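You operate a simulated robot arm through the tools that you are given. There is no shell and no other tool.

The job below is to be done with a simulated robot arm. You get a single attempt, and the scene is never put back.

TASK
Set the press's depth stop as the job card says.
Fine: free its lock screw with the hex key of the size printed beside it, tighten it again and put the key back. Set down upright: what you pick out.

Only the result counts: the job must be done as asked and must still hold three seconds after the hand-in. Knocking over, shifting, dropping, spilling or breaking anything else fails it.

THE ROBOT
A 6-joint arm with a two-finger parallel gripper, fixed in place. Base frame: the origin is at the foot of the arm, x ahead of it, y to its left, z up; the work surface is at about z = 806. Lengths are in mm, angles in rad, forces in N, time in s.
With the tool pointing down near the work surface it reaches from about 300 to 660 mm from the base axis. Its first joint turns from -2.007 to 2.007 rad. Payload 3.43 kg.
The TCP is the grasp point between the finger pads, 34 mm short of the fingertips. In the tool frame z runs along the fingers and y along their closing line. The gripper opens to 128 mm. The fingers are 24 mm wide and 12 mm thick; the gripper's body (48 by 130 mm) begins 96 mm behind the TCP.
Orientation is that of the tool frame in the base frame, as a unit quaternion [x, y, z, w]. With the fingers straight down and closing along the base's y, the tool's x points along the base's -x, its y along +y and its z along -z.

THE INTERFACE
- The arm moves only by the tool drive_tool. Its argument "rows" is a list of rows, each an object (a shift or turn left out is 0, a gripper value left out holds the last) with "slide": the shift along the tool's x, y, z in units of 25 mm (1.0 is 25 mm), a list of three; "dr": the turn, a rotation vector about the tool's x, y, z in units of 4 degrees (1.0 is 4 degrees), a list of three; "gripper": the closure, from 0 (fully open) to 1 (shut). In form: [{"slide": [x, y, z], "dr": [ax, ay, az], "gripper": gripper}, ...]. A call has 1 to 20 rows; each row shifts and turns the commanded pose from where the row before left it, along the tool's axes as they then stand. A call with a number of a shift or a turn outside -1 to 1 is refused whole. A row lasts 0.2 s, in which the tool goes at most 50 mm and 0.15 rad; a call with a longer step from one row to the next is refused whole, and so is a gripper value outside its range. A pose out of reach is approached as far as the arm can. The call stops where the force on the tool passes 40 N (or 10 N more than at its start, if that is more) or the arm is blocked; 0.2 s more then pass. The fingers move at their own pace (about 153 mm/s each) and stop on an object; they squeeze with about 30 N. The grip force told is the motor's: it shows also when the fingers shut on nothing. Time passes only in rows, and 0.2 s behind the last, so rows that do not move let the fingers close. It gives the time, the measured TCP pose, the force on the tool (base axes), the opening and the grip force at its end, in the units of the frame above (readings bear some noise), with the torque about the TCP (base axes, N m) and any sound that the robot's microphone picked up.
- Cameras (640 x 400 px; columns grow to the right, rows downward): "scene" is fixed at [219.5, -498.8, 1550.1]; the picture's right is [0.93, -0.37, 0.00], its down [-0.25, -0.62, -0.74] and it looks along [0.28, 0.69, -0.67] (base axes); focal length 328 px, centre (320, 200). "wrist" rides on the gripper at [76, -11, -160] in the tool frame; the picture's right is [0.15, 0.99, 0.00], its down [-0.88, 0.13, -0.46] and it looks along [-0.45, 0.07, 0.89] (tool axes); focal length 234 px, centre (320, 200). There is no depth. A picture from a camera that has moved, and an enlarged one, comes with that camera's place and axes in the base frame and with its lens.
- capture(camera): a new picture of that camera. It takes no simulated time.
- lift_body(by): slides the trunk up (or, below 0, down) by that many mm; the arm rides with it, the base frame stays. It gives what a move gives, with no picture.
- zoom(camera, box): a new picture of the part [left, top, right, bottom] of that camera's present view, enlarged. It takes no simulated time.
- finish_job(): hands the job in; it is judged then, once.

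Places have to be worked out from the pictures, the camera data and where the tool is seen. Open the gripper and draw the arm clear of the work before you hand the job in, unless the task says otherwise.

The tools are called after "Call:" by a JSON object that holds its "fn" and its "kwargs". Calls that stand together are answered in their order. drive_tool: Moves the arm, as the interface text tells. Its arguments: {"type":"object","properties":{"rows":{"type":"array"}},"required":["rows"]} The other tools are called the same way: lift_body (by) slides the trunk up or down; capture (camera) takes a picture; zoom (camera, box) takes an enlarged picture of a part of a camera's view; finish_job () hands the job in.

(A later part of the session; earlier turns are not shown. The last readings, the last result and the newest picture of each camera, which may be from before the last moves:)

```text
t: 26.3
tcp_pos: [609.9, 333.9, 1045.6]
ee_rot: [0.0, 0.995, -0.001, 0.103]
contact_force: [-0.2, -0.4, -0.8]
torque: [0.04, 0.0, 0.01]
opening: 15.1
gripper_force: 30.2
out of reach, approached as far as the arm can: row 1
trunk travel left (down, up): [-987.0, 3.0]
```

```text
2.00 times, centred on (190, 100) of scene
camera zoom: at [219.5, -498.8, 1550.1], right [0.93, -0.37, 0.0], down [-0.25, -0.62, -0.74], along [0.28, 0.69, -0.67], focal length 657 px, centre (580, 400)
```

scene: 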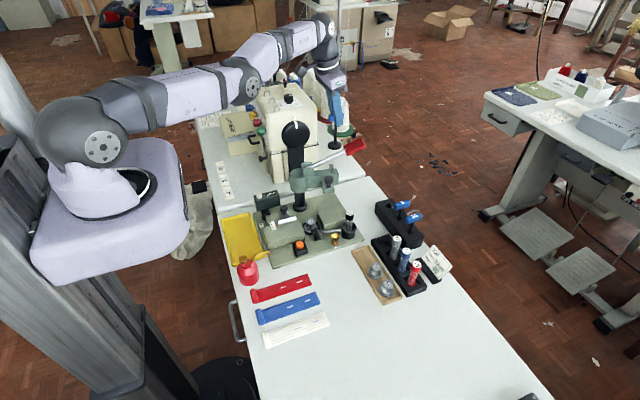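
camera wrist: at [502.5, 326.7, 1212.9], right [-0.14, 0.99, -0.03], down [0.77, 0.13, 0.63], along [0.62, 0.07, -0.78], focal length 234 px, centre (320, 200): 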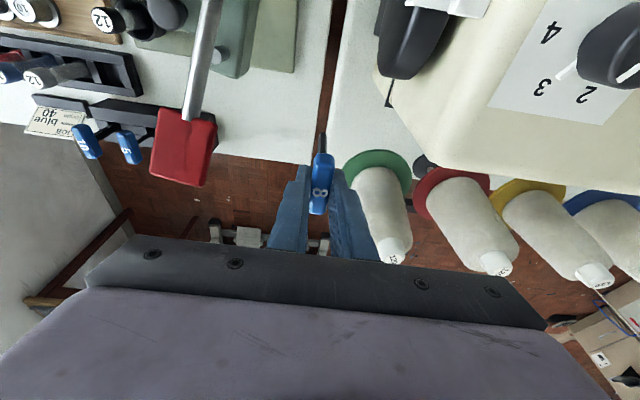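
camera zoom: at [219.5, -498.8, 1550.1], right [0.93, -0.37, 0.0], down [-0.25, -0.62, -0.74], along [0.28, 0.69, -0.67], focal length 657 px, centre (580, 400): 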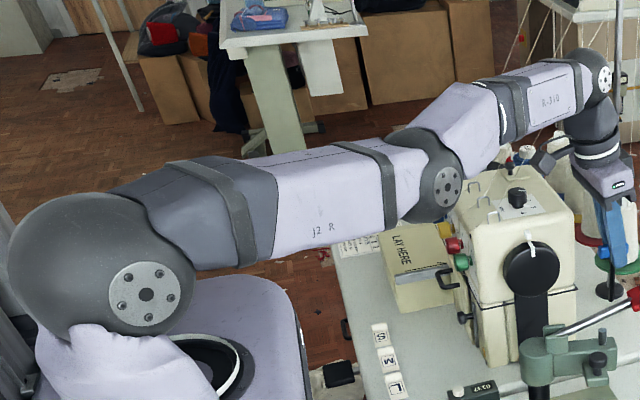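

It is still sliding along the reach limit with the elbow on the wrong side. I'll go up to clear the paddle, then swing back along the limit toward negative y where there is free room to lower the arm and bring the elbow up again.

Call:
{"fn": "drive_tool", "kwargs": {"rows": [{"slide": [-0.2, 0, -0.939]}, {"slide": [-0.2, 0, -0.939]}, {"slide": [-0.2, 0, -0.939]}, {"slide": [-0.2, 0, -0.939]}, {"slide": [0, 0, 0]}]}}

Call:
{"fn": "capture", "kwargs": {"camera": "wrist"}}

```text
t: 27.5
tcp_pos: [610.8, 332.9, 1142.4]
ee_rot: [0.0, 0.995, 0.0, 0.104]
contact_force: [-0.4, 0.6, -0.2]
torque: [-0.04, 0.01, 0.02]
opening: 15.1
gripper_force: 29.9
trunk travel left (down, up): [-987.0, 3.0]
```

```text
taken
camera wrist: at [503.3, 321.9, 1283.1], right [-0.14, 0.99, -0.03], down [0.77, 0.13, 0.63], along [0.63, 0.07, -0.78], focal length 234 px, centre (320, 200)
```

wrist: 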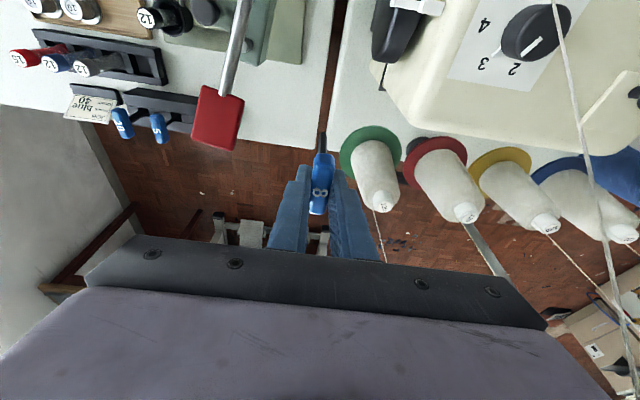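

Going straight up was reached without flags, so the arm is now nearly straight at this height. I'll push slightly up and outward to straighten it fully, then step down so the elbow bends upward, as happened successfully earlier.

Call:
{"fn": "drive_tool", "kwargs": {"rows": [{"slide": [-0.67, 0.2, -0.675]}, {"slide": [-0.67, 0.2, -0.675]}, {"slide": [0.208, 0, 0.978]}, {"slide": [0.208, 0, 0.978]}, {"slide": [0, 0, 0]}]}}

Call:
{"fn": "zoom", "kwargs": {"camera": "scene", "box": [30, 0, 350, 200]}}

```text
t: 28.7
tcp_pos: [610.9, 330.1, 1109.3]
ee_rot: [0.0, 0.995, -0.001, 0.104]
contact_force: [0.1, 0.2, -0.5]
torque: [0.02, -0.01, 0.0]
opening: 15.0
gripper_force: 30.0
out of reach, approached as far as the arm can: row 1, 2, 4
trunk travel left (down, up): [-987.0, 3.0]
```

```text
2.00 times, centred on (190, 100) of scene
camera zoom: at [219.5, -498.8, 1550.1], right [0.93, -0.37, 0.0], down [-0.25, -0.62, -0.74], along [0.28, 0.69, -0.67], focal length 657 px, centre (580, 400)
```

zoom: 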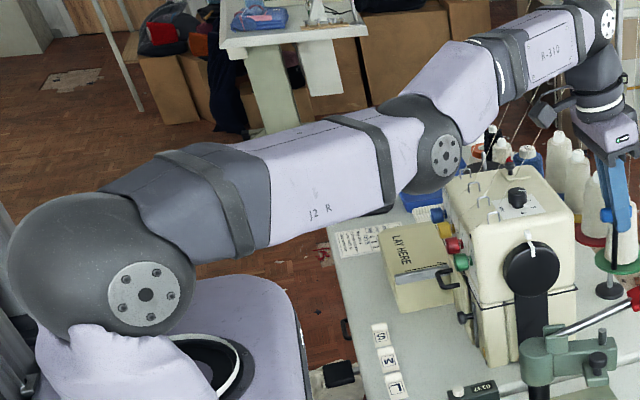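

Upward/outward then down still left the elbow low. The reliable recipe is to slide down the reach limit while pushing outward (as in my first approach), which leaves the elbow bent up; there is room for it here.

Call:
{"fn": "drive_tool", "kwargs": {"rows": [{"slide": [-0.453, 0.3, 0.832]}, {"slide": [-0.453, 0.3, 0.832]}, {"slide": [-0.453, 0.3, 0.832]}, {"slide": [0, 0, 0]}]}}

```text
t: 29.7
tcp_pos: [615.3, 328.7, 1076.7]
ee_rot: [0.001, 0.994, 0.001, 0.105]
contact_force: [-0.6, -1.0, -0.4]
torque: [0.03, -0.03, -0.02]
opening: 14.8
gripper_force: 29.9
out of reach, approached as far as the arm can: row 1, 2, 3
trunk travel left (down, up): [-987.0, 3.0]
```

Now I'll test an inward step with some descent from here to see whether the elbow bends upward.

Call:
{"fn": "drive_tool", "kwargs": {"rows": [{"slide": [0.42, -0.2, 0.4]}, {"slide": [0.42, -0.2, 0.3]}, {"slide": [0, 0, 0]}]}}

Call:
{"fn": "zoom", "kwargs": {"camera": "scene", "box": [30, 0, 350, 200]}}

```text
t: 30.5
tcp_pos: [614.3, 328.9, 1054.9]
ee_rot: [0.0, 0.995, -0.001, 0.103]
contact_force: [-0.2, -0.5, -0.8]
torque: [-0.04, -0.02, 0.01]
opening: 15.1
gripper_force: 29.4
out of reach, approached as far as the arm can: row 1, 2
trunk travel left (down, up): [-987.0, 3.0]
```

```text
2.00 times, centred on (190, 100) of scene
camera zoom: at [219.5, -498.8, 1550.1], right [0.93, -0.37, 0.0], down [-0.25, -0.62, -0.74], along [0.28, 0.69, -0.67], focal length 657 px, centre (580, 400)
```

zoom: 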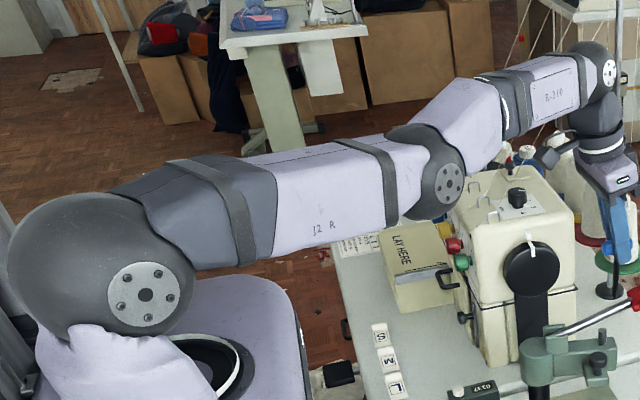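

The image shows the upper arm pitched about -4° and the forearm about +10°, so the elbow is still below the line. I'll try the opposite: push up and outward along the limit, then check the elbow.

Call:
{"fn": "drive_tool", "kwargs": {"rows": [{"slide": [-0.67, 0.2, -0.675]}, {"slide": [-0.67, 0.2, -0.675]}, {"slide": [-0.67, 0.2, -0.675]}, {"slide": [-0.67, 0.2, -0.675]}, {"slide": [0, 0, 0]}]}}

Call:
{"fn": "zoom", "kwargs": {"camera": "scene", "box": [30, 0, 350, 200]}}

```text
t: 31.7
tcp_pos: [617.2, 322.8, 1112.5]
ee_rot: [0.0, 0.995, -0.001, 0.104]
contact_force: [-0.1, -0.3, -0.8]
torque: [-0.01, -0.01, 0.04]
opening: 15.2
gripper_force: 30.2
out of reach, approached as far as the arm can: row 1, 2, 3, 4
trunk travel left (down, up): [-987.0, 3.0]
```

```text
2.00 times, centred on (190, 100) of scene
camera zoom: at [219.5, -498.8, 1550.1], right [0.93, -0.37, 0.0], down [-0.25, -0.62, -0.74], along [0.28, 0.69, -0.67], focal length 657 px, centre (580, 400)
```

zoom: 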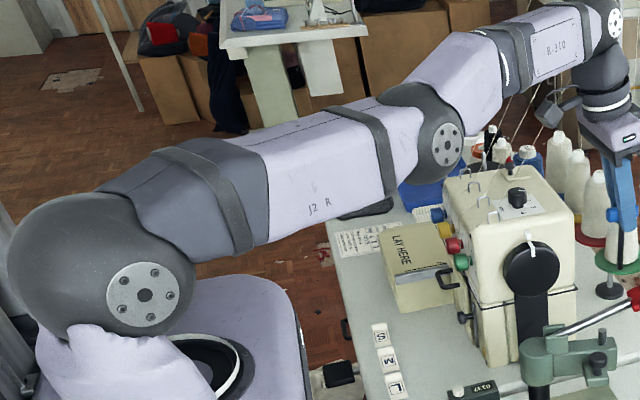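

Pushing outward reduced the downward bend (about -9° now) but didn't cross over. I'll try a small 10 mm outward step, which may bring it past straight, and inspect the elbow again.

Call:
{"fn": "drive_tool", "kwargs": {"rows": [{"slide": [-0.348, 0.196, 0.017]}]}}

Call:
{"fn": "zoom", "kwargs": {"camera": "scene", "box": [30, 0, 350, 200]}}

```text
t: 32.1
tcp_pos: [618.3, 324.5, 1112.0]
ee_rot: [0.0, 0.995, 0.0, 0.104]
contact_force: [0.2, -0.1, -0.5]
torque: [0.0, -0.02, -0.03]
opening: 15.1
gripper_force: 30.2
out of reach, approached as far as the arm can: row 1
trunk travel left (down, up): [-987.0, 3.0]
```

```text
2.00 times, centred on (190, 100) of scene
camera zoom: at [219.5, -498.8, 1550.1], right [0.93, -0.37, 0.0], down [-0.25, -0.62, -0.74], along [0.28, 0.69, -0.67], focal length 657 px, centre (580, 400)
```

zoom: 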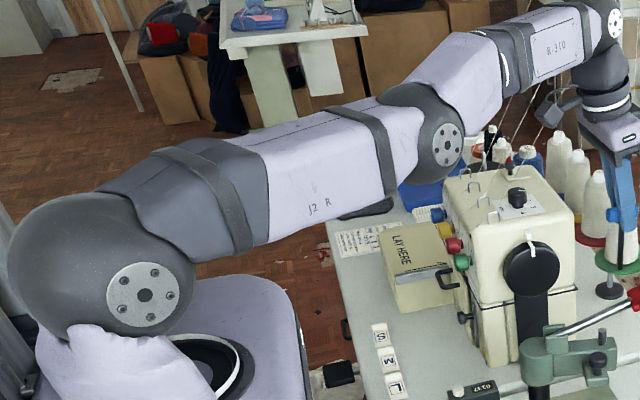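

The arm reads fully straight now (radius 698). I'll test rising along the limit followed by inward-and-up steps, which should bend the elbow upward; everything above here is free.

Call:
{"fn": "drive_tool", "kwargs": {"rows": [{"slide": [-0.063, -0.08, -0.968]}, {"slide": [-0.063, -0.08, -0.968]}, {"slide": [-0.063, -0.08, -0.968]}, {"slide": [0.257, -0.2, -0.464]}, {"slide": [0.257, -0.2, -0.464]}, {"slide": [0.257, -0.2, -0.464]}, {"slide": [0, 0, 0]}]}}

Call:
{"fn": "zoom", "kwargs": {"camera": "scene", "box": [30, 0, 350, 200]}}

```text
t: 33.7
tcp_pos: [598.7, 316.1, 1217.7]
ee_rot: [0.0, 0.995, -0.001, 0.104]
contact_force: [0.0, -0.2, 0.2]
torque: [-0.01, -0.03, -0.01]
opening: 15.0
gripper_force: 30.1
out of reach, approached as far as the arm can: row 4, 5, 6
trunk travel left (down, up): [-987.0, 3.0]
```

```text
2.00 times, centred on (190, 100) of scene
camera zoom: at [219.5, -498.8, 1550.1], right [0.93, -0.37, 0.0], down [-0.25, -0.62, -0.74], along [0.28, 0.69, -0.67], focal length 657 px, centre (580, 400)
```

zoom: 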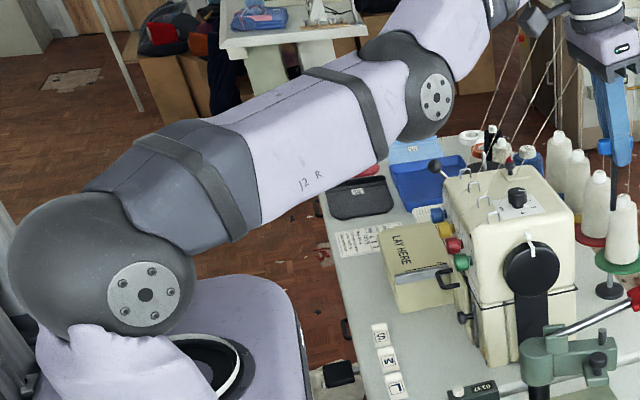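

It remains stuck straight. The earlier outward tilt itself is what drove the elbow down (pitching the wrist shares motion with the elbow), so tilting the tool back through vertical to slightly inward, with the wrist held in place, should bring the elbow up. The air around the key here is free, so I'll do that.

Call:
{"fn": "drive_tool", "kwargs": {"rows": [{"slide": [0.587, 0, -0.125], "dr": [0, 1, 0]}, {"slide": [0.594, 0, -0.084], "dr": [0, 1, 0]}, {"slide": [0.598, 0, -0.042], "dr": [0, 1, 0]}, {"slide": [0.6, 0, 0], "dr": [0, 1, 0]}, {"slide": [0.598, 0, 0.042], "dr": [0, 1, 0]}, {"slide": [0.594, 0, 0.084], "dr": [0, 1, 0]}, {"slide": [0, 0, 0]}]}}

Call:
{"fn": "zoom", "kwargs": {"camera": "scene", "box": [30, 0, 350, 200]}}

```text
t: 35.3
tcp_pos: [501.4, 312.7, 1215.8]
ee_rot: [0.0, 0.994, 0.001, -0.105]
contact_force: [-0.4, 0.2, -0.2]
torque: [0.03, 0.03, 0.02]
opening: 15.0
gripper_force: 30.1
out of reach, approached as far as the arm can: row 3, 5
trunk travel left (down, up): [-987.0, 3.0]
```

```text
2.00 times, centred on (190, 100) of scene
camera zoom: at [219.5, -498.8, 1550.1], right [0.93, -0.37, 0.0], down [-0.25, -0.62, -0.74], along [0.28, 0.69, -0.67], focal length 657 px, centre (580, 400)
```

zoom: 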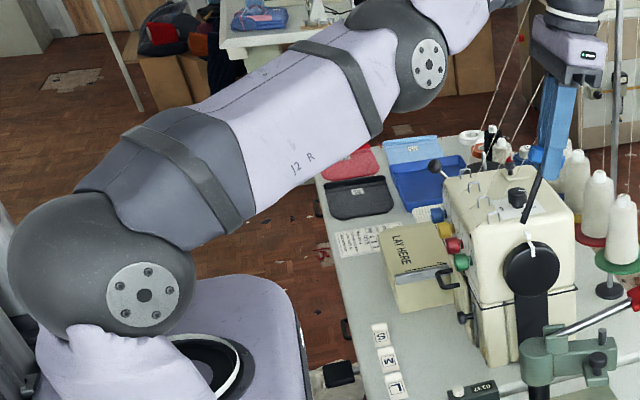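

The upper arm has risen and the last step was reached without a flag, so the elbow seems to be up again. I'll confirm with three small inward steps.

Call:
{"fn": "drive_tool", "kwargs": {"rows": [{"slide": [0.352, -0.2, 0.075]}, {"slide": [0.352, -0.2, 0.075]}, {"slide": [0.352, -0.2, 0.075]}, {"slide": [0, 0, 0]}]}}

Call:
{"fn": "zoom", "kwargs": {"camera": "scene", "box": [30, 0, 350, 200]}}

```text
t: 36.3
tcp_pos: [476.5, 297.7, 1216.3]
ee_rot: [0.0, 0.995, 0.0, -0.103]
contact_force: [0.3, -0.5, -0.8]
torque: [0.01, -0.01, -0.01]
opening: 15.0
gripper_force: 30.1
trunk travel left (down, up): [-987.0, 3.0]
```

```text
2.00 times, centred on (190, 100) of scene
camera zoom: at [219.5, -498.8, 1550.1], right [0.93, -0.37, 0.0], down [-0.25, -0.62, -0.74], along [0.28, 0.69, -0.67], focal length 657 px, centre (580, 400)
```

zoom: 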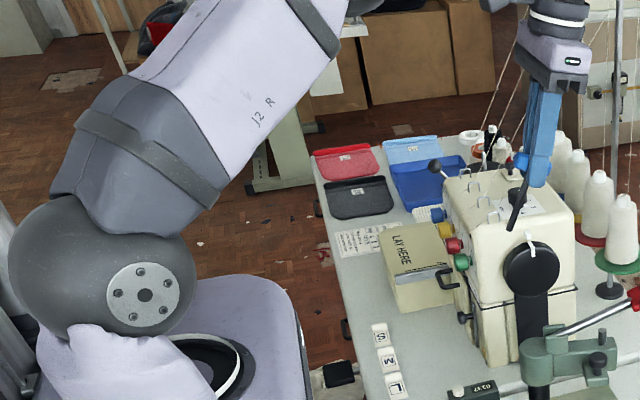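

The elbow is up and inward steps work again. I'll move over toward the screw at a high level and tilt the tool back to 12° outward so the key hangs vertical.

Call:
{"fn": "drive_tool", "kwargs": {"rows": [{"slide": [0.685, -0.272, 0.53]}, {"slide": [0.685, -0.272, 0.53]}, {"slide": [0.685, -0.272, 0.53]}, {"slide": [0.685, -0.272, 0.53]}, {"slide": [0.685, -0.272, 0.53]}, {"slide": [0.685, -0.272, 0.53]}, {"slide": [0.685, -0.272, 0.53]}, {"dr": [0, -1, 0]}, {"dr": [0, -1, 0]}, {"dr": [0, -1, 0]}, {"dr": [0, -1, 0]}, {"dr": [0, -1, 0]}, {"dr": [0, -1, 0]}, {"slide": [0, 0, 0]}]}}

Call:
{"fn": "capture", "kwargs": {"camera": "wrist"}}

Call:
{"fn": "capture", "kwargs": {"camera": "scene"}}

```text
t: 39.3
tcp_pos: [341.0, 250.5, 1151.2]
ee_rot: [0.0, 0.994, 0.0, 0.105]
contact_force: [0.0, -0.2, -0.7]
torque: [-0.01, 0.04, -0.02]
opening: 14.9
gripper_force: 30.2
trunk travel left (down, up): [-987.0, 3.0]
```

```text
taken
camera wrist: at [233.6, 238.9, 1292.3], right [-0.14, 0.99, -0.03], down [0.77, 0.13, 0.63], along [0.63, 0.07, -0.78], focal length 234 px, centre (320, 200)
```

wrist: 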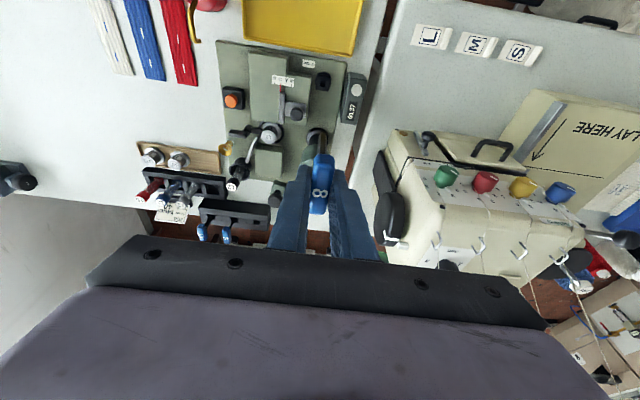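

```text
taken
```

scene: 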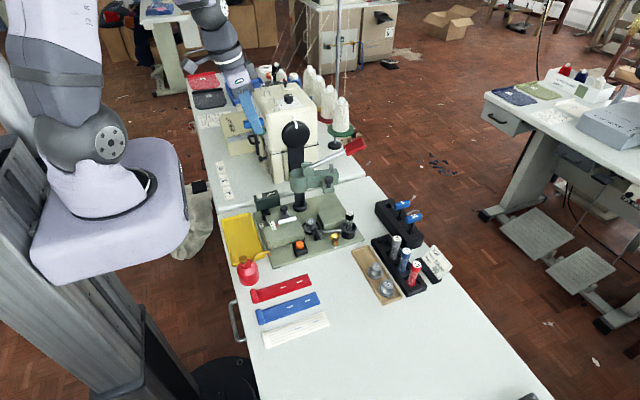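

Everything else looks undisturbed and the key now hangs over the press near the screw. I'll lower 110 mm by the trunk for a closer look.

Call:
{"fn": "lift_body", "kwargs": {"by": -110}}

Call:
{"fn": "capture", "kwargs": {"camera": "wrist"}}

Call:
{"fn": "zoom", "kwargs": {"camera": "wrist", "box": [240, 30, 400, 220]}}

Call:
{"fn": "zoom", "kwargs": {"camera": "scene", "box": [230, 110, 330, 250]}}

```text
t: 40.7
tcp_pos: [340.4, 250.2, 1041.3]
ee_rot: [0.0, 0.994, 0.0, 0.105]
contact_force: [0.0, -0.4, -0.6]
torque: [-0.03, 0.03, 0.01]
opening: 15.0
gripper_force: 30.4
trunk travel left (down, up): [-877.0, 113.0]
```

```text
taken
camera wrist: at [233.3, 238.7, 1182.5], right [-0.14, 0.99, -0.03], down [0.77, 0.13, 0.63], along [0.63, 0.07, -0.78], focal length 234 px, centre (320, 200)
```

wrist: 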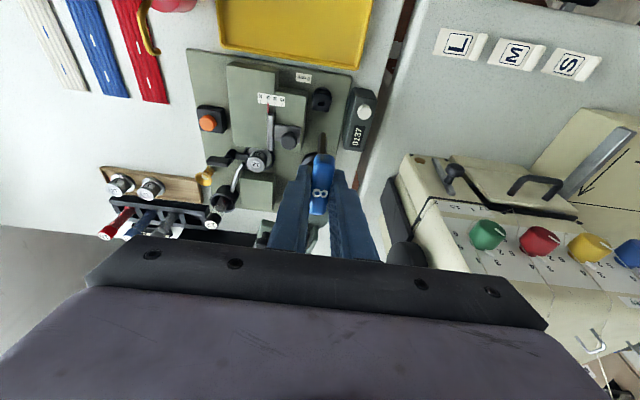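

```text
2.11 times, centred on (320, 125) of wrist
camera zoom: at [233.3, 238.7, 1182.5], right [-0.14, 0.99, -0.03], down [0.77, 0.13, 0.63], along [0.63, 0.07, -0.78], focal length 493 px, centre (320, 358)
```

zoom: 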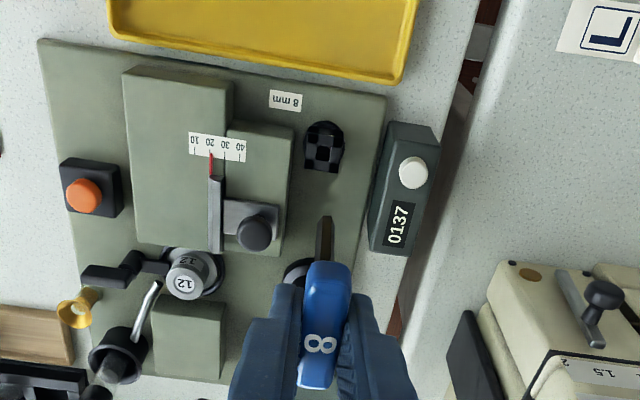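

```text
2.86 times, centred on (280, 180) of scene
camera zoom: at [219.5, -498.8, 1550.1], right [0.93, -0.37, 0.0], down [-0.25, -0.62, -0.74], along [0.28, 0.69, -0.67], focal length 939 px, centre (434, 257)
```

zoom: 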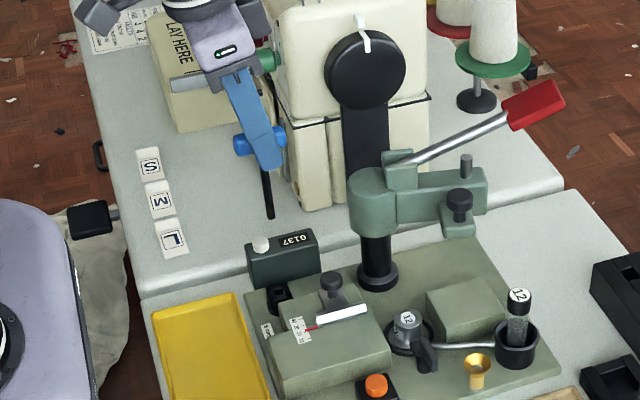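

The key tip projects to about (337, 250) and the screw socket to about (336, 246). I'll enlarge the screw to see its socket shape and height.

Call:
{"fn": "zoom", "kwargs": {"camera": "wrist", "box": [295, 75, 350, 125]}}

Call:
{"fn": "zoom", "kwargs": {"camera": "scene", "box": [255, 190, 295, 235]}}

Call:
{"fn": "zoom", "kwargs": {"camera": "wrist", "box": [295, 120, 350, 220]}}

```text
8.00 times, centred on (322, 100) of wrist
camera zoom: at [233.3, 238.7, 1182.5], right [-0.14, 0.99, -0.03], down [0.77, 0.13, 0.63], along [0.63, 0.07, -0.78], focal length 1873 px, centre (300, 1000)
```

zoom: 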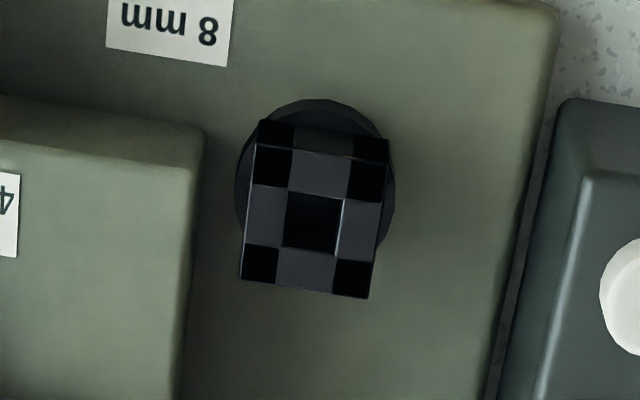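

```text
8.89 times, centred on (275, 212) of scene
camera zoom: at [219.5, -498.8, 1550.1], right [0.93, -0.37, 0.0], down [-0.25, -0.62, -0.74], along [0.28, 0.69, -0.67], focal length 2920 px, centre (720, 89)
```

zoom: 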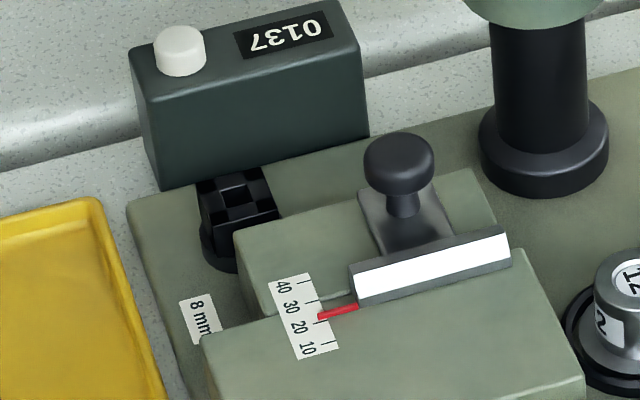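

```text
4.00 times, centred on (322, 170) of wrist
camera zoom: at [233.3, 238.7, 1182.5], right [-0.14, 0.99, -0.03], down [0.77, 0.13, 0.63], along [0.63, 0.07, -0.78], focal length 937 px, centre (310, 320)
```

zoom: 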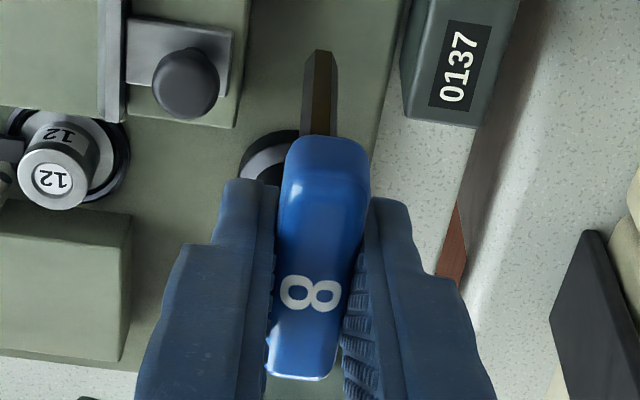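

The socket is a square block about 23 mm across with a square hole nearly 10 mm wide at about (337.5, 246), top z roughly 832–840; the 8 mm shaft should fit with about 1 mm each side. I'll shift -4.4 mm in y and lower so the tip is some 15 mm above it.

Call:
{"fn": "drive_tool", "kwargs": {"rows": [{"slide": [0.02, -0.176, 0]}, {"slide": [0.167, 0, 0.783]}, {"slide": [0.167, 0, 0.783]}, {"slide": [0.167, 0, 0.783]}, {"slide": [0.167, 0, 0.783]}, {"slide": [0, 0, 0]}]}}

Call:
{"fn": "capture", "kwargs": {"camera": "wrist"}}

Call:
{"fn": "zoom", "kwargs": {"camera": "wrist", "box": [290, 80, 360, 180]}}

Call:
{"fn": "zoom", "kwargs": {"camera": "scene", "box": [250, 170, 310, 235]}}

```text
t: 42.1
tcp_pos: [339.6, 243.8, 961.0]
ee_rot: [0.0, 0.994, 0.0, 0.105]
contact_force: [0.0, -0.2, -0.9]
torque: [0.01, -0.01, -0.03]
opening: 14.8
gripper_force: 30.3
trunk travel left (down, up): [-877.0, 113.0]
```

```text
taken
camera wrist: at [233.4, 234.3, 1102.3], right [-0.14, 0.99, -0.03], down [0.77, 0.13, 0.63], along [0.63, 0.07, -0.78], focal length 234 px, centre (320, 200)
```

wrist: 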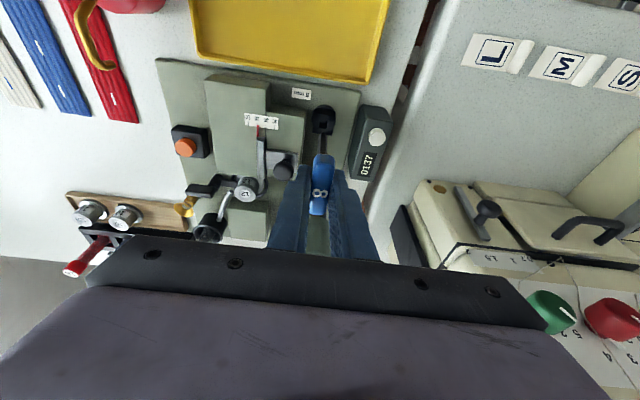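

```text
4.00 times, centred on (325, 130) of wrist
camera zoom: at [233.4, 234.3, 1102.3], right [-0.14, 0.99, -0.03], down [0.77, 0.13, 0.63], along [0.63, 0.07, -0.78], focal length 937 px, centre (300, 480)
```

zoom: 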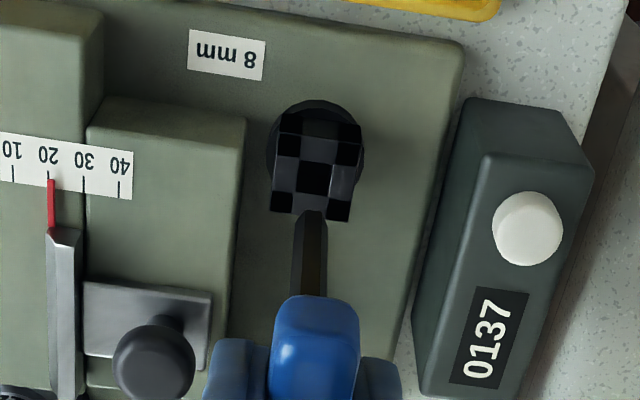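

```text
6.15 times, centred on (280, 202) of scene
camera zoom: at [219.5, -498.8, 1550.1], right [0.93, -0.37, 0.0], down [-0.25, -0.62, -0.74], along [0.28, 0.69, -0.67], focal length 2022 px, centre (566, 185)
```

zoom: 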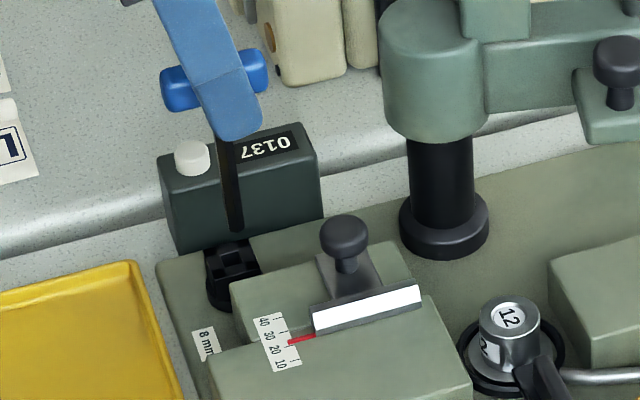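

The tip is about 20 mm above the socket. I'll enlarge both views further to refine the offset between tip and hole.

Call:
{"fn": "zoom", "kwargs": {"camera": "scene", "box": [264, 195, 284, 220]}}

Call:
{"fn": "zoom", "kwargs": {"camera": "wrist", "box": [310, 95, 345, 145]}}

```text
16.00 times, centred on (274, 208) of scene
camera zoom: at [219.5, -498.8, 1550.1], right [0.93, -0.37, 0.0], down [-0.25, -0.62, -0.74], along [0.28, 0.69, -0.67], focal length 5256 px, centre (1056, 80)
```

zoom: 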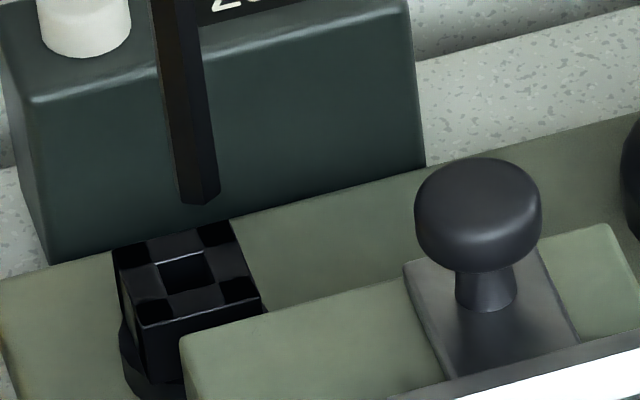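

```text
8.00 times, centred on (328, 120) of wrist
camera zoom: at [233.4, 234.3, 1102.3], right [-0.14, 0.99, -0.03], down [0.77, 0.13, 0.63], along [0.63, 0.07, -0.78], focal length 1873 px, centre (260, 840)
```

zoom: 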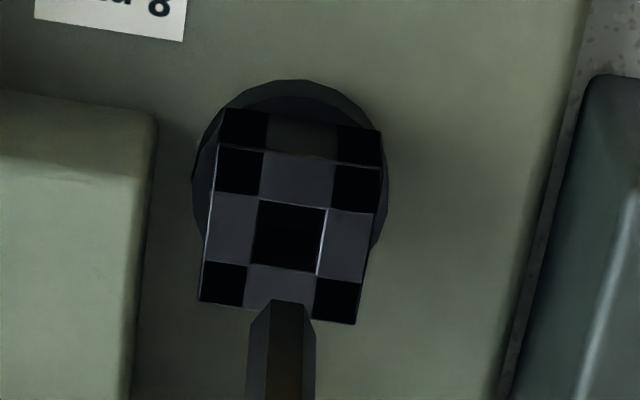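

Both views agree: hole centre (335.8, 245.1, 838) and tip centre about (340.4, 245.5, 859). I'll shift -4.6 mm in x and -0.35 mm in y and lower 14 mm, then check again.

Call:
{"fn": "drive_tool", "kwargs": {"rows": [{"slide": [0.18, -0.014, -0.038]}, {"slide": [0.058, 0, 0.274]}, {"slide": [0.058, 0, 0.274]}, {"slide": [0, 0, 0]}]}}

Call:
{"fn": "zoom", "kwargs": {"camera": "scene", "box": [264, 195, 284, 220]}}

Call:
{"fn": "zoom", "kwargs": {"camera": "wrist", "box": [310, 95, 345, 145]}}

```text
t: 43.1
tcp_pos: [334.0, 246.2, 948.1]
ee_rot: [0.0, 0.995, 0.0, 0.104]
contact_force: [0.1, 0.0, 0.5]
torque: [0.0, -0.01, 0.01]
opening: 14.9
gripper_force: 30.4
trunk travel left (down, up): [-877.0, 113.0]
```

```text
16.00 times, centred on (274, 208) of scene
camera zoom: at [219.5, -498.8, 1550.1], right [0.93, -0.37, 0.0], down [-0.25, -0.62, -0.74], along [0.28, 0.69, -0.67], focal length 5256 px, centre (1056, 80)
```

zoom: 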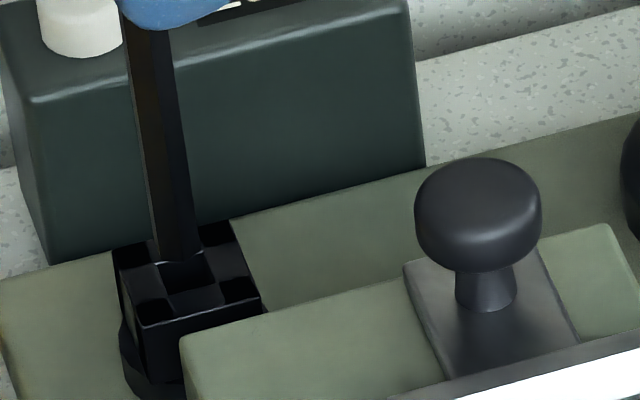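

```text
8.00 times, centred on (328, 120) of wrist
camera zoom: at [228.0, 234.8, 1088.6], right [-0.14, 0.99, -0.03], down [0.77, 0.13, 0.63], along [0.63, 0.07, -0.78], focal length 1873 px, centre (260, 840)
```

zoom: 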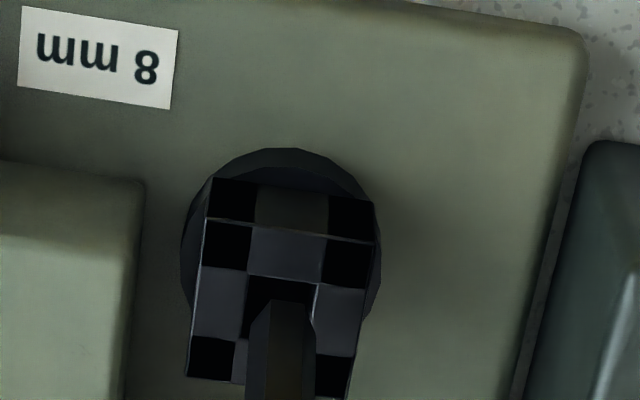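

The tip is about 7 mm above the hole and off by roughly (0.5, -0.75) mm by the average of both views. I'll correct that and lower 10 mm gently, watching the force.

Call:
{"fn": "drive_tool", "kwargs": {"rows": [{"slide": [-0.02, -0.03, 0.004]}, {"slide": [0.042, 0, 0.196]}, {"slide": [0.042, 0, 0.196]}, {"slide": [0, 0, 0]}]}}

Call:
{"fn": "zoom", "kwargs": {"camera": "scene", "box": [264, 195, 284, 220]}}

Call:
{"fn": "zoom", "kwargs": {"camera": "wrist", "box": [310, 95, 345, 145]}}

```text
t: 44.1
tcp_pos: [334.5, 244.1, 936.5]
ee_rot: [0.0, 0.994, 0.0, 0.105]
contact_force: [-0.8, 0.6, -0.7]
torque: [0.01, 0.02, 0.05]
opening: 14.8
gripper_force: 29.6
trunk travel left (down, up): [-877.0, 113.0]
```

```text
16.00 times, centred on (274, 208) of scene
camera zoom: at [219.5, -498.8, 1550.1], right [0.93, -0.37, 0.0], down [-0.25, -0.62, -0.74], along [0.28, 0.69, -0.67], focal length 5256 px, centre (1056, 80)
```

zoom: 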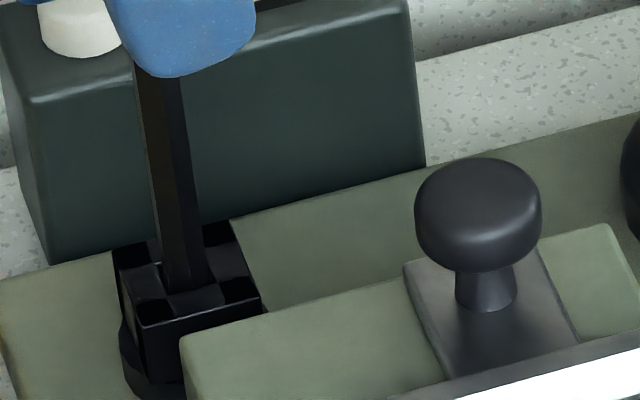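

```text
8.00 times, centred on (328, 120) of wrist
camera zoom: at [228.5, 233.4, 1077.9], right [-0.14, 0.99, -0.03], down [0.77, 0.13, 0.63], along [0.63, 0.07, -0.78], focal length 1873 px, centre (260, 840)
```

zoom: 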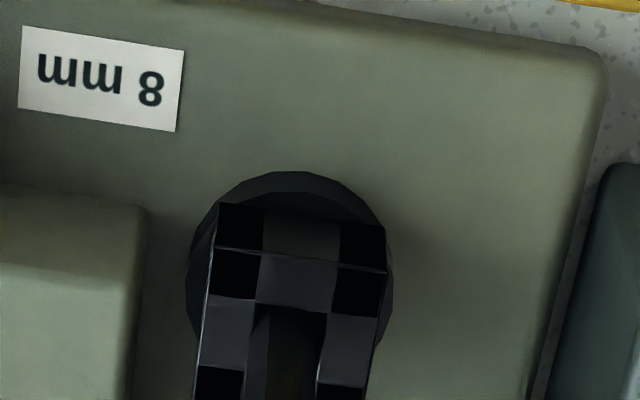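

The shaft tip looks to be inside the hole with no contact force. I'll continue down in small steps, watching for it to bottom out.

Call:
{"fn": "drive_tool", "kwargs": {"rows": [{"slide": [0.025, 0, 0.117]}, {"slide": [0.025, 0, 0.117]}, {"slide": [0, 0, 0]}]}}

Call:
{"fn": "zoom", "kwargs": {"camera": "scene", "box": [264, 195, 284, 220]}}

Call:
{"fn": "zoom", "kwargs": {"camera": "wrist", "box": [310, 95, 345, 145]}}

```text
t: 44.9
tcp_pos: [335.3, 244.5, 931.4]
ee_rot: [0.0, 0.995, 0.0, 0.104]
contact_force: [-0.1, 1.3, -0.3]
torque: [0.0, 0.0, -0.03]
opening: 14.7
gripper_force: 30.1
trunk travel left (down, up): [-877.0, 113.0]
```

```text
16.00 times, centred on (274, 208) of scene
camera zoom: at [219.5, -498.8, 1550.1], right [0.93, -0.37, 0.0], down [-0.25, -0.62, -0.74], along [0.28, 0.69, -0.67], focal length 5256 px, centre (1056, 80)
```

zoom: 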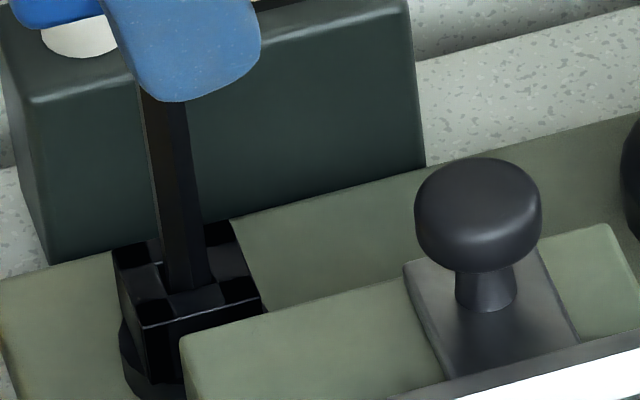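

```text
8.00 times, centred on (328, 120) of wrist
camera zoom: at [228.8, 233.2, 1071.9], right [-0.14, 0.99, -0.03], down [0.77, 0.13, 0.63], along [0.63, 0.07, -0.78], focal length 1873 px, centre (260, 840)
```

zoom: 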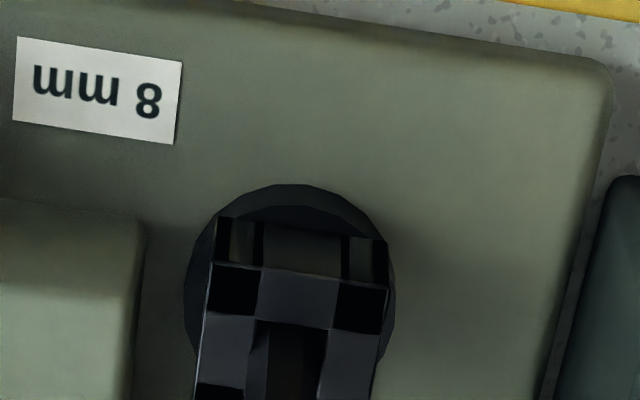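

No resistance yet and the shaft is further in. I'll keep lowering in 4 mm steps.

Call:
{"fn": "drive_tool", "kwargs": {"rows": [{"slide": [0.033, 0, 0.156]}, {"slide": [0.033, 0, 0.156]}, {"slide": [0, 0, 0]}]}}

Call:
{"fn": "drive_tool", "kwargs": {"rows": [{"slide": [0.025, 0, 0.117]}, {"slide": [0, 0, 0]}]}}

```text
t: 45.7
tcp_pos: [335.6, 245.1, 924.4]
ee_rot: [0.0, 0.994, 0.002, 0.106]
contact_force: [-0.5, -0.1, 23.3]
torque: [-0.08, 0.13, -0.01]
opening: 15.1
gripper_force: 30.2
trunk travel left (down, up): [-877.0, 113.0]
```

```text
t: 46.3
tcp_pos: [335.2, 244.2, 920.8]
ee_rot: [-0.001, 0.994, 0.002, 0.107]
contact_force: [0.9, 0.5, 33.4]
torque: [0.06, -0.05, 0.01]
opening: 15.1
gripper_force: 30.1
trunk travel left (down, up): [-877.0, 113.0]
```

The key has bottomed at about TCP z 925 (tip near z 822, some 15 mm deep), and the last step only built up force. I'll back off about 3 mm to relieve it and look.

Call:
{"fn": "drive_tool", "kwargs": {"rows": [{"slide": [-0.025, 0, -0.117]}, {"slide": [0, 0, 0]}]}}

Call:
{"fn": "zoom", "kwargs": {"camera": "scene", "box": [250, 175, 300, 225]}}

Call:
{"fn": "capture", "kwargs": {"camera": "wrist"}}

```text
t: 46.9
tcp_pos: [336.3, 243.3, 921.8]
ee_rot: [0.0, 0.995, 0.0, 0.104]
contact_force: [3.8, 4.1, 8.4]
torque: [0.4, -0.46, 0.03]
opening: 15.0
gripper_force: 29.9
trunk travel left (down, up): [-877.0, 113.0]
```

```text
8.00 times, centred on (275, 200) of scene
camera zoom: at [219.5, -498.8, 1550.1], right [0.93, -0.37, 0.0], down [-0.25, -0.62, -0.74], along [0.28, 0.69, -0.67], focal length 2628 px, centre (680, 200)
```

zoom: 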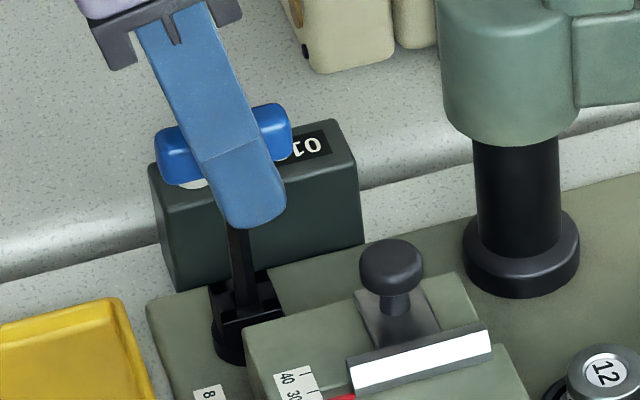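

```text
taken
camera wrist: at [229.6, 233.1, 1062.9], right [-0.14, 0.99, -0.03], down [0.77, 0.13, 0.63], along [0.63, 0.07, -0.78], focal length 234 px, centre (320, 200)
```

wrist: 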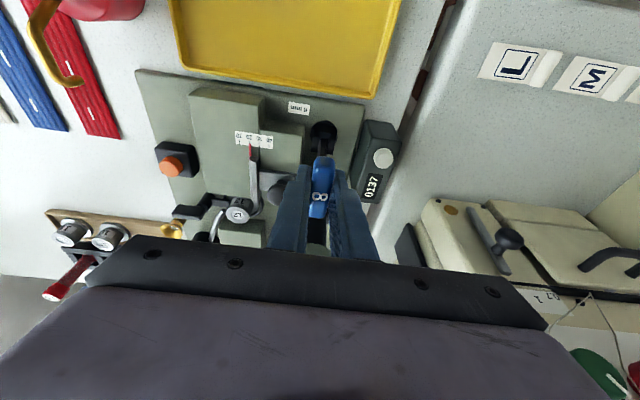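

The key is seated. I'll start turning it counter-clockwise (seen from above) about the vertical through the key, 20° first, watching the torque and any sound.

Call:
{"fn": "drive_tool", "kwargs": {"rows": [{"dr": [-0.2088, 0, -0.978]}, {"dr": [-0.2088, 0, -0.978]}, {"dr": [-0.2088, 0, -0.978]}, {"dr": [-0.2088, 0, -0.978]}, {"dr": [-0.2088, 0, -0.978]}, {"slide": [0, 0, 0]}]}}

Call:
{"fn": "capture", "kwargs": {"camera": "wrist"}}

Call:
{"fn": "zoom", "kwargs": {"camera": "scene", "box": [250, 175, 300, 225]}}

```text
t: 48.3
tcp_pos: [335.8, 245.0, 923.9]
ee_rot: [-0.173, 0.979, 0.019, 0.102]
contact_force: [0.8, 3.2, -3.2]
torque: [0.36, -0.11, -0.02]
opening: 15.2
gripper_force: 29.9
trunk travel left (down, up): [-877.0, 113.0]
```

```text
taken
camera wrist: at [239.3, 196.8, 1064.2], right [-0.47, 0.88, -0.03], down [0.68, 0.39, 0.63], along [0.56, 0.28, -0.78], focal length 234 px, centre (320, 200)
```

wrist: 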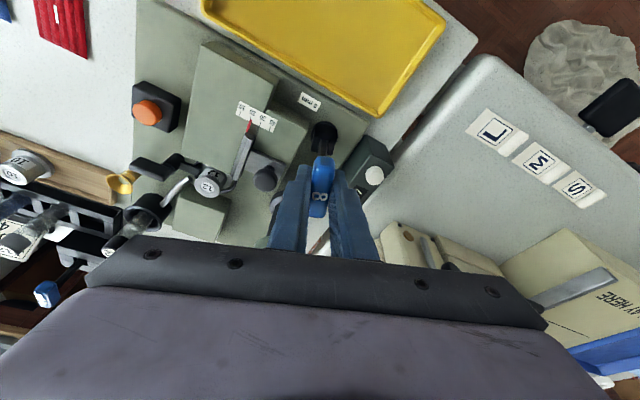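

```text
8.00 times, centred on (275, 200) of scene
camera zoom: at [219.5, -498.8, 1550.1], right [0.93, -0.37, 0.0], down [-0.25, -0.62, -0.74], along [0.28, 0.69, -0.67], focal length 2628 px, centre (680, 200)
```

zoom: 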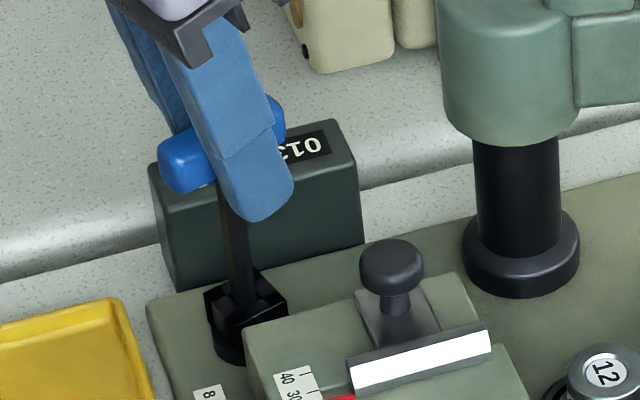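

The screw block turned along with the key and torque stays low. I'll continue turning another 40°.

Call:
{"fn": "drive_tool", "kwargs": {"rows": [{"dr": [-0.2088, 0, -0.978]}, {"dr": [-0.2088, 0, -0.978]}, {"dr": [-0.2088, 0, -0.978]}, {"dr": [-0.2088, 0, -0.978]}, {"dr": [-0.2088, 0, -0.978]}, {"dr": [-0.2088, 0, -0.978]}, {"dr": [-0.2088, 0, -0.978]}, {"dr": [-0.2088, 0, -0.978]}, {"dr": [-0.2088, 0, -0.978]}, {"dr": [-0.2088, 0, -0.978]}, {"slide": [0, 0, 0]}]}}

Call:
{"fn": "zoom", "kwargs": {"camera": "scene", "box": [250, 175, 300, 225]}}

Call:
{"fn": "capture", "kwargs": {"camera": "wrist"}}

```text
t: 50.7
tcp_pos: [335.4, 245.5, 923.2]
ee_rot: [-0.497, 0.861, 0.053, 0.091]
contact_force: [2.7, 3.3, 2.4]
torque: [0.31, -0.18, -0.03]
opening: 14.8
gripper_force: 29.9
trunk travel left (down, up): [-877.0, 113.0]
```

```text
8.00 times, centred on (275, 200) of scene
camera zoom: at [219.5, -498.8, 1550.1], right [0.93, -0.37, 0.0], down [-0.25, -0.62, -0.74], along [0.28, 0.69, -0.67], focal length 2628 px, centre (680, 200)
```

zoom: 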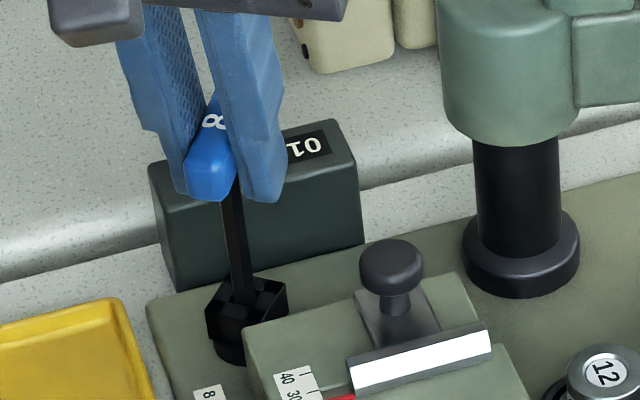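

```text
taken
camera wrist: at [292.1, 146.0, 1064.1], right [-0.93, 0.37, -0.03], down [0.27, 0.73, 0.63], along [0.25, 0.58, -0.78], focal length 234 px, centre (320, 200)
```

wrist: 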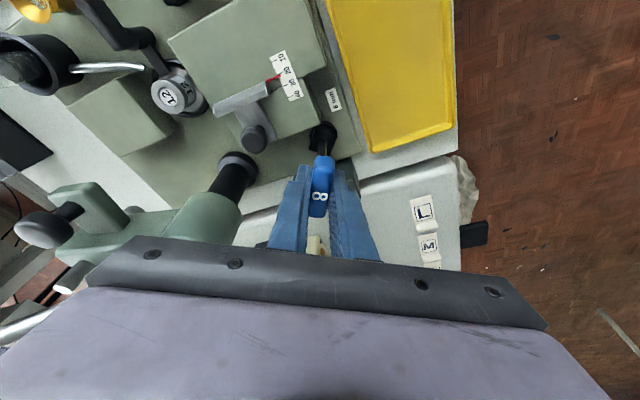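

The screw keeps following (60° so far) with almost no torque. I'll turn on to about 92° so that it is well freed and the bar lies along y.

Call:
{"fn": "drive_tool", "kwargs": {"rows": [{"dr": [-0.2088, 0, -0.978]}, {"dr": [-0.2088, 0, -0.978]}, {"dr": [-0.2088, 0, -0.978]}, {"dr": [-0.2088, 0, -0.978]}, {"dr": [-0.2088, 0, -0.978]}, {"dr": [-0.2088, 0, -0.978]}, {"dr": [-0.2088, 0, -0.978]}, {"dr": [-0.2088, 0, -0.978]}, {"slide": [0, 0, 0]}]}}

Call:
{"fn": "zoom", "kwargs": {"camera": "scene", "box": [250, 175, 300, 225]}}

Call:
{"fn": "capture", "kwargs": {"camera": "wrist"}}

```text
t: 52.7
tcp_pos: [336.0, 244.2, 922.2]
ee_rot: [0.716, -0.69, -0.077, -0.072]
contact_force: [-1.2, 7.9, 0.1]
torque: [0.7, -0.02, 0.0]
opening: 15.1
gripper_force: 30.0
trunk travel left (down, up): [-877.0, 113.0]
```

```text
8.00 times, centred on (275, 200) of scene
camera zoom: at [219.5, -498.8, 1550.1], right [0.93, -0.37, 0.0], down [-0.25, -0.62, -0.74], along [0.28, 0.69, -0.67], focal length 2628 px, centre (680, 200)
```

zoom: 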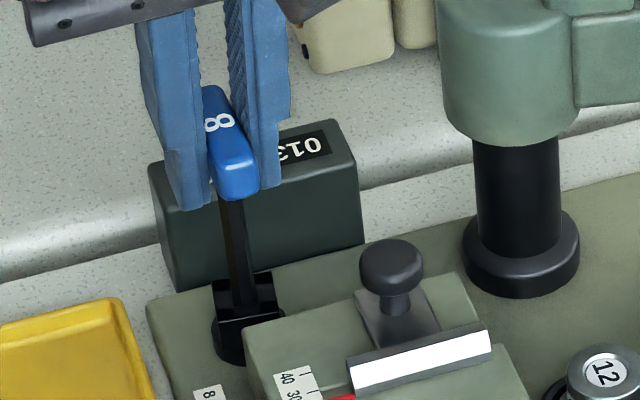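

```text
taken
camera wrist: at [351.1, 137.4, 1063.9], right [-0.98, -0.18, -0.03], down [-0.16, 0.76, 0.63], along [-0.09, 0.62, -0.78], focal length 234 px, centre (320, 200)
```

wrist: 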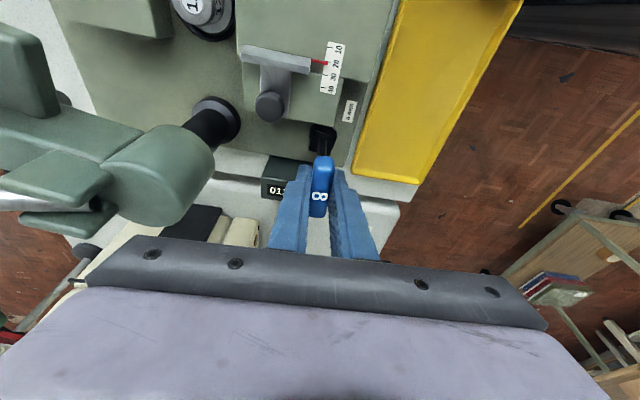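

The screw has turned about 92° freely. I'll now release the key in the socket (bar lying along y) by opening the fingers to about 50 mm.

Call:
{"fn": "drive_tool", "kwargs": {"rows": [{"gripper": 0.75}, {"gripper": 0.6}, {"gripper": 0.6}, {"gripper": 0.6}]}}

Call:
{"fn": "capture", "kwargs": {"camera": "wrist"}}

Call:
{"fn": "zoom", "kwargs": {"camera": "scene", "box": [240, 160, 310, 230]}}

```text
t: 53.7
tcp_pos: [335.0, 242.6, 922.0]
ee_rot: [0.715, -0.691, -0.077, -0.073]
contact_force: [0.0, 0.3, 0.7]
torque: [0.02, -0.01, 0.01]
opening: 51.2
gripper_force: 0.2
trunk travel left (down, up): [-877.0, 113.0]
```

```text
taken
camera wrist: at [351.0, 136.5, 1064.0], right [-0.98, -0.18, -0.03], down [-0.16, 0.76, 0.63], along [-0.09, 0.63, -0.78], focal length 234 px, centre (320, 200)
```

wrist: 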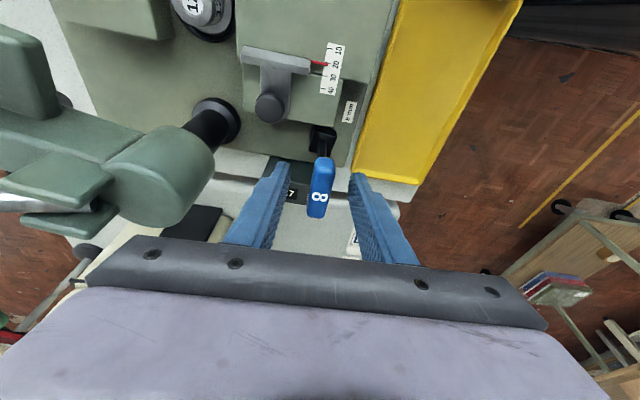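

```text
5.71 times, centred on (275, 195) of scene
camera zoom: at [219.5, -498.8, 1550.1], right [0.93, -0.37, 0.0], down [-0.25, -0.62, -0.74], along [0.28, 0.69, -0.67], focal length 1877 px, centre (577, 229)
```

zoom: 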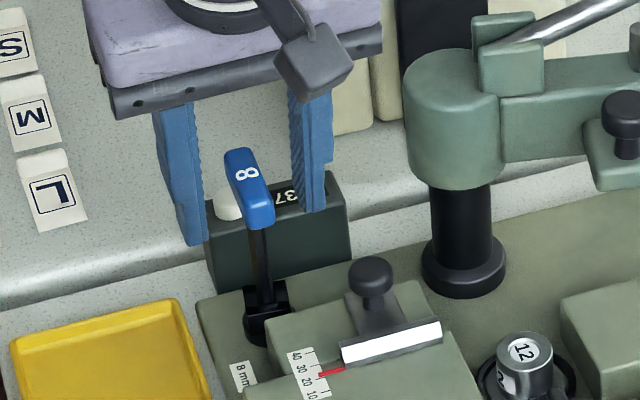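

The key stands upright in the socket by itself, bar along y. I'll rise straight up clear of it.

Call:
{"fn": "drive_tool", "kwargs": {"rows": [{"slide": [-0.209, 0, -0.978]}, {"slide": [-0.209, 0, -0.978]}, {"slide": [-0.209, 0, -0.978]}, {"slide": [-0.209, 0, -0.978]}, {"slide": [0, 0, 0]}]}}

Call:
{"fn": "zoom", "kwargs": {"camera": "scene", "box": [240, 160, 310, 230]}}

Call:
{"fn": "zoom", "kwargs": {"camera": "wrist", "box": [220, 60, 420, 220]}}

```text
t: 54.9
tcp_pos: [336.5, 245.0, 1023.0]
ee_rot: [0.715, -0.691, -0.076, -0.073]
contact_force: [0.2, 0.2, -0.5]
torque: [0.04, -0.05, -0.01]
opening: 51.0
gripper_force: 0.1
trunk travel left (down, up): [-877.0, 113.0]
```

```text
5.71 times, centred on (275, 195) of scene
camera zoom: at [219.5, -498.8, 1550.1], right [0.93, -0.37, 0.0], down [-0.25, -0.62, -0.74], along [0.28, 0.69, -0.67], focal length 1877 px, centre (577, 229)
```

zoom: 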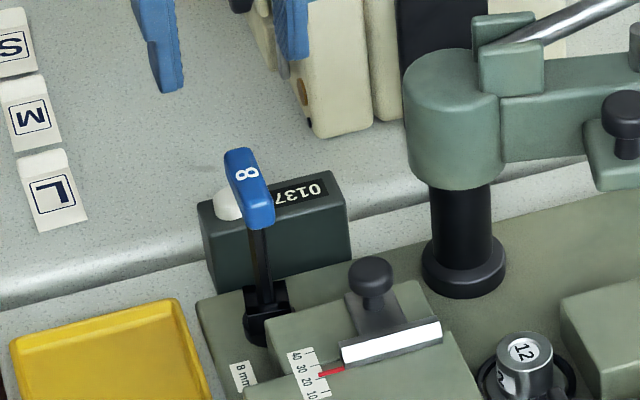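

```text
2.50 times, centred on (320, 140) of wrist
camera zoom: at [352.3, 137.4, 1163.6], right [-0.98, -0.18, -0.03], down [-0.15, 0.76, 0.63], along [-0.09, 0.62, -0.78], focal length 585 px, centre (320, 350)
```

zoom: 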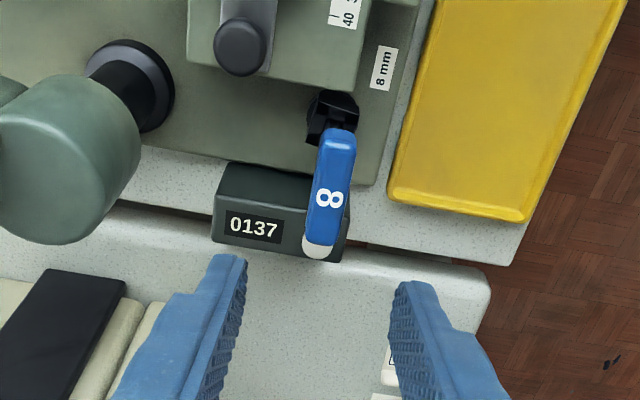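

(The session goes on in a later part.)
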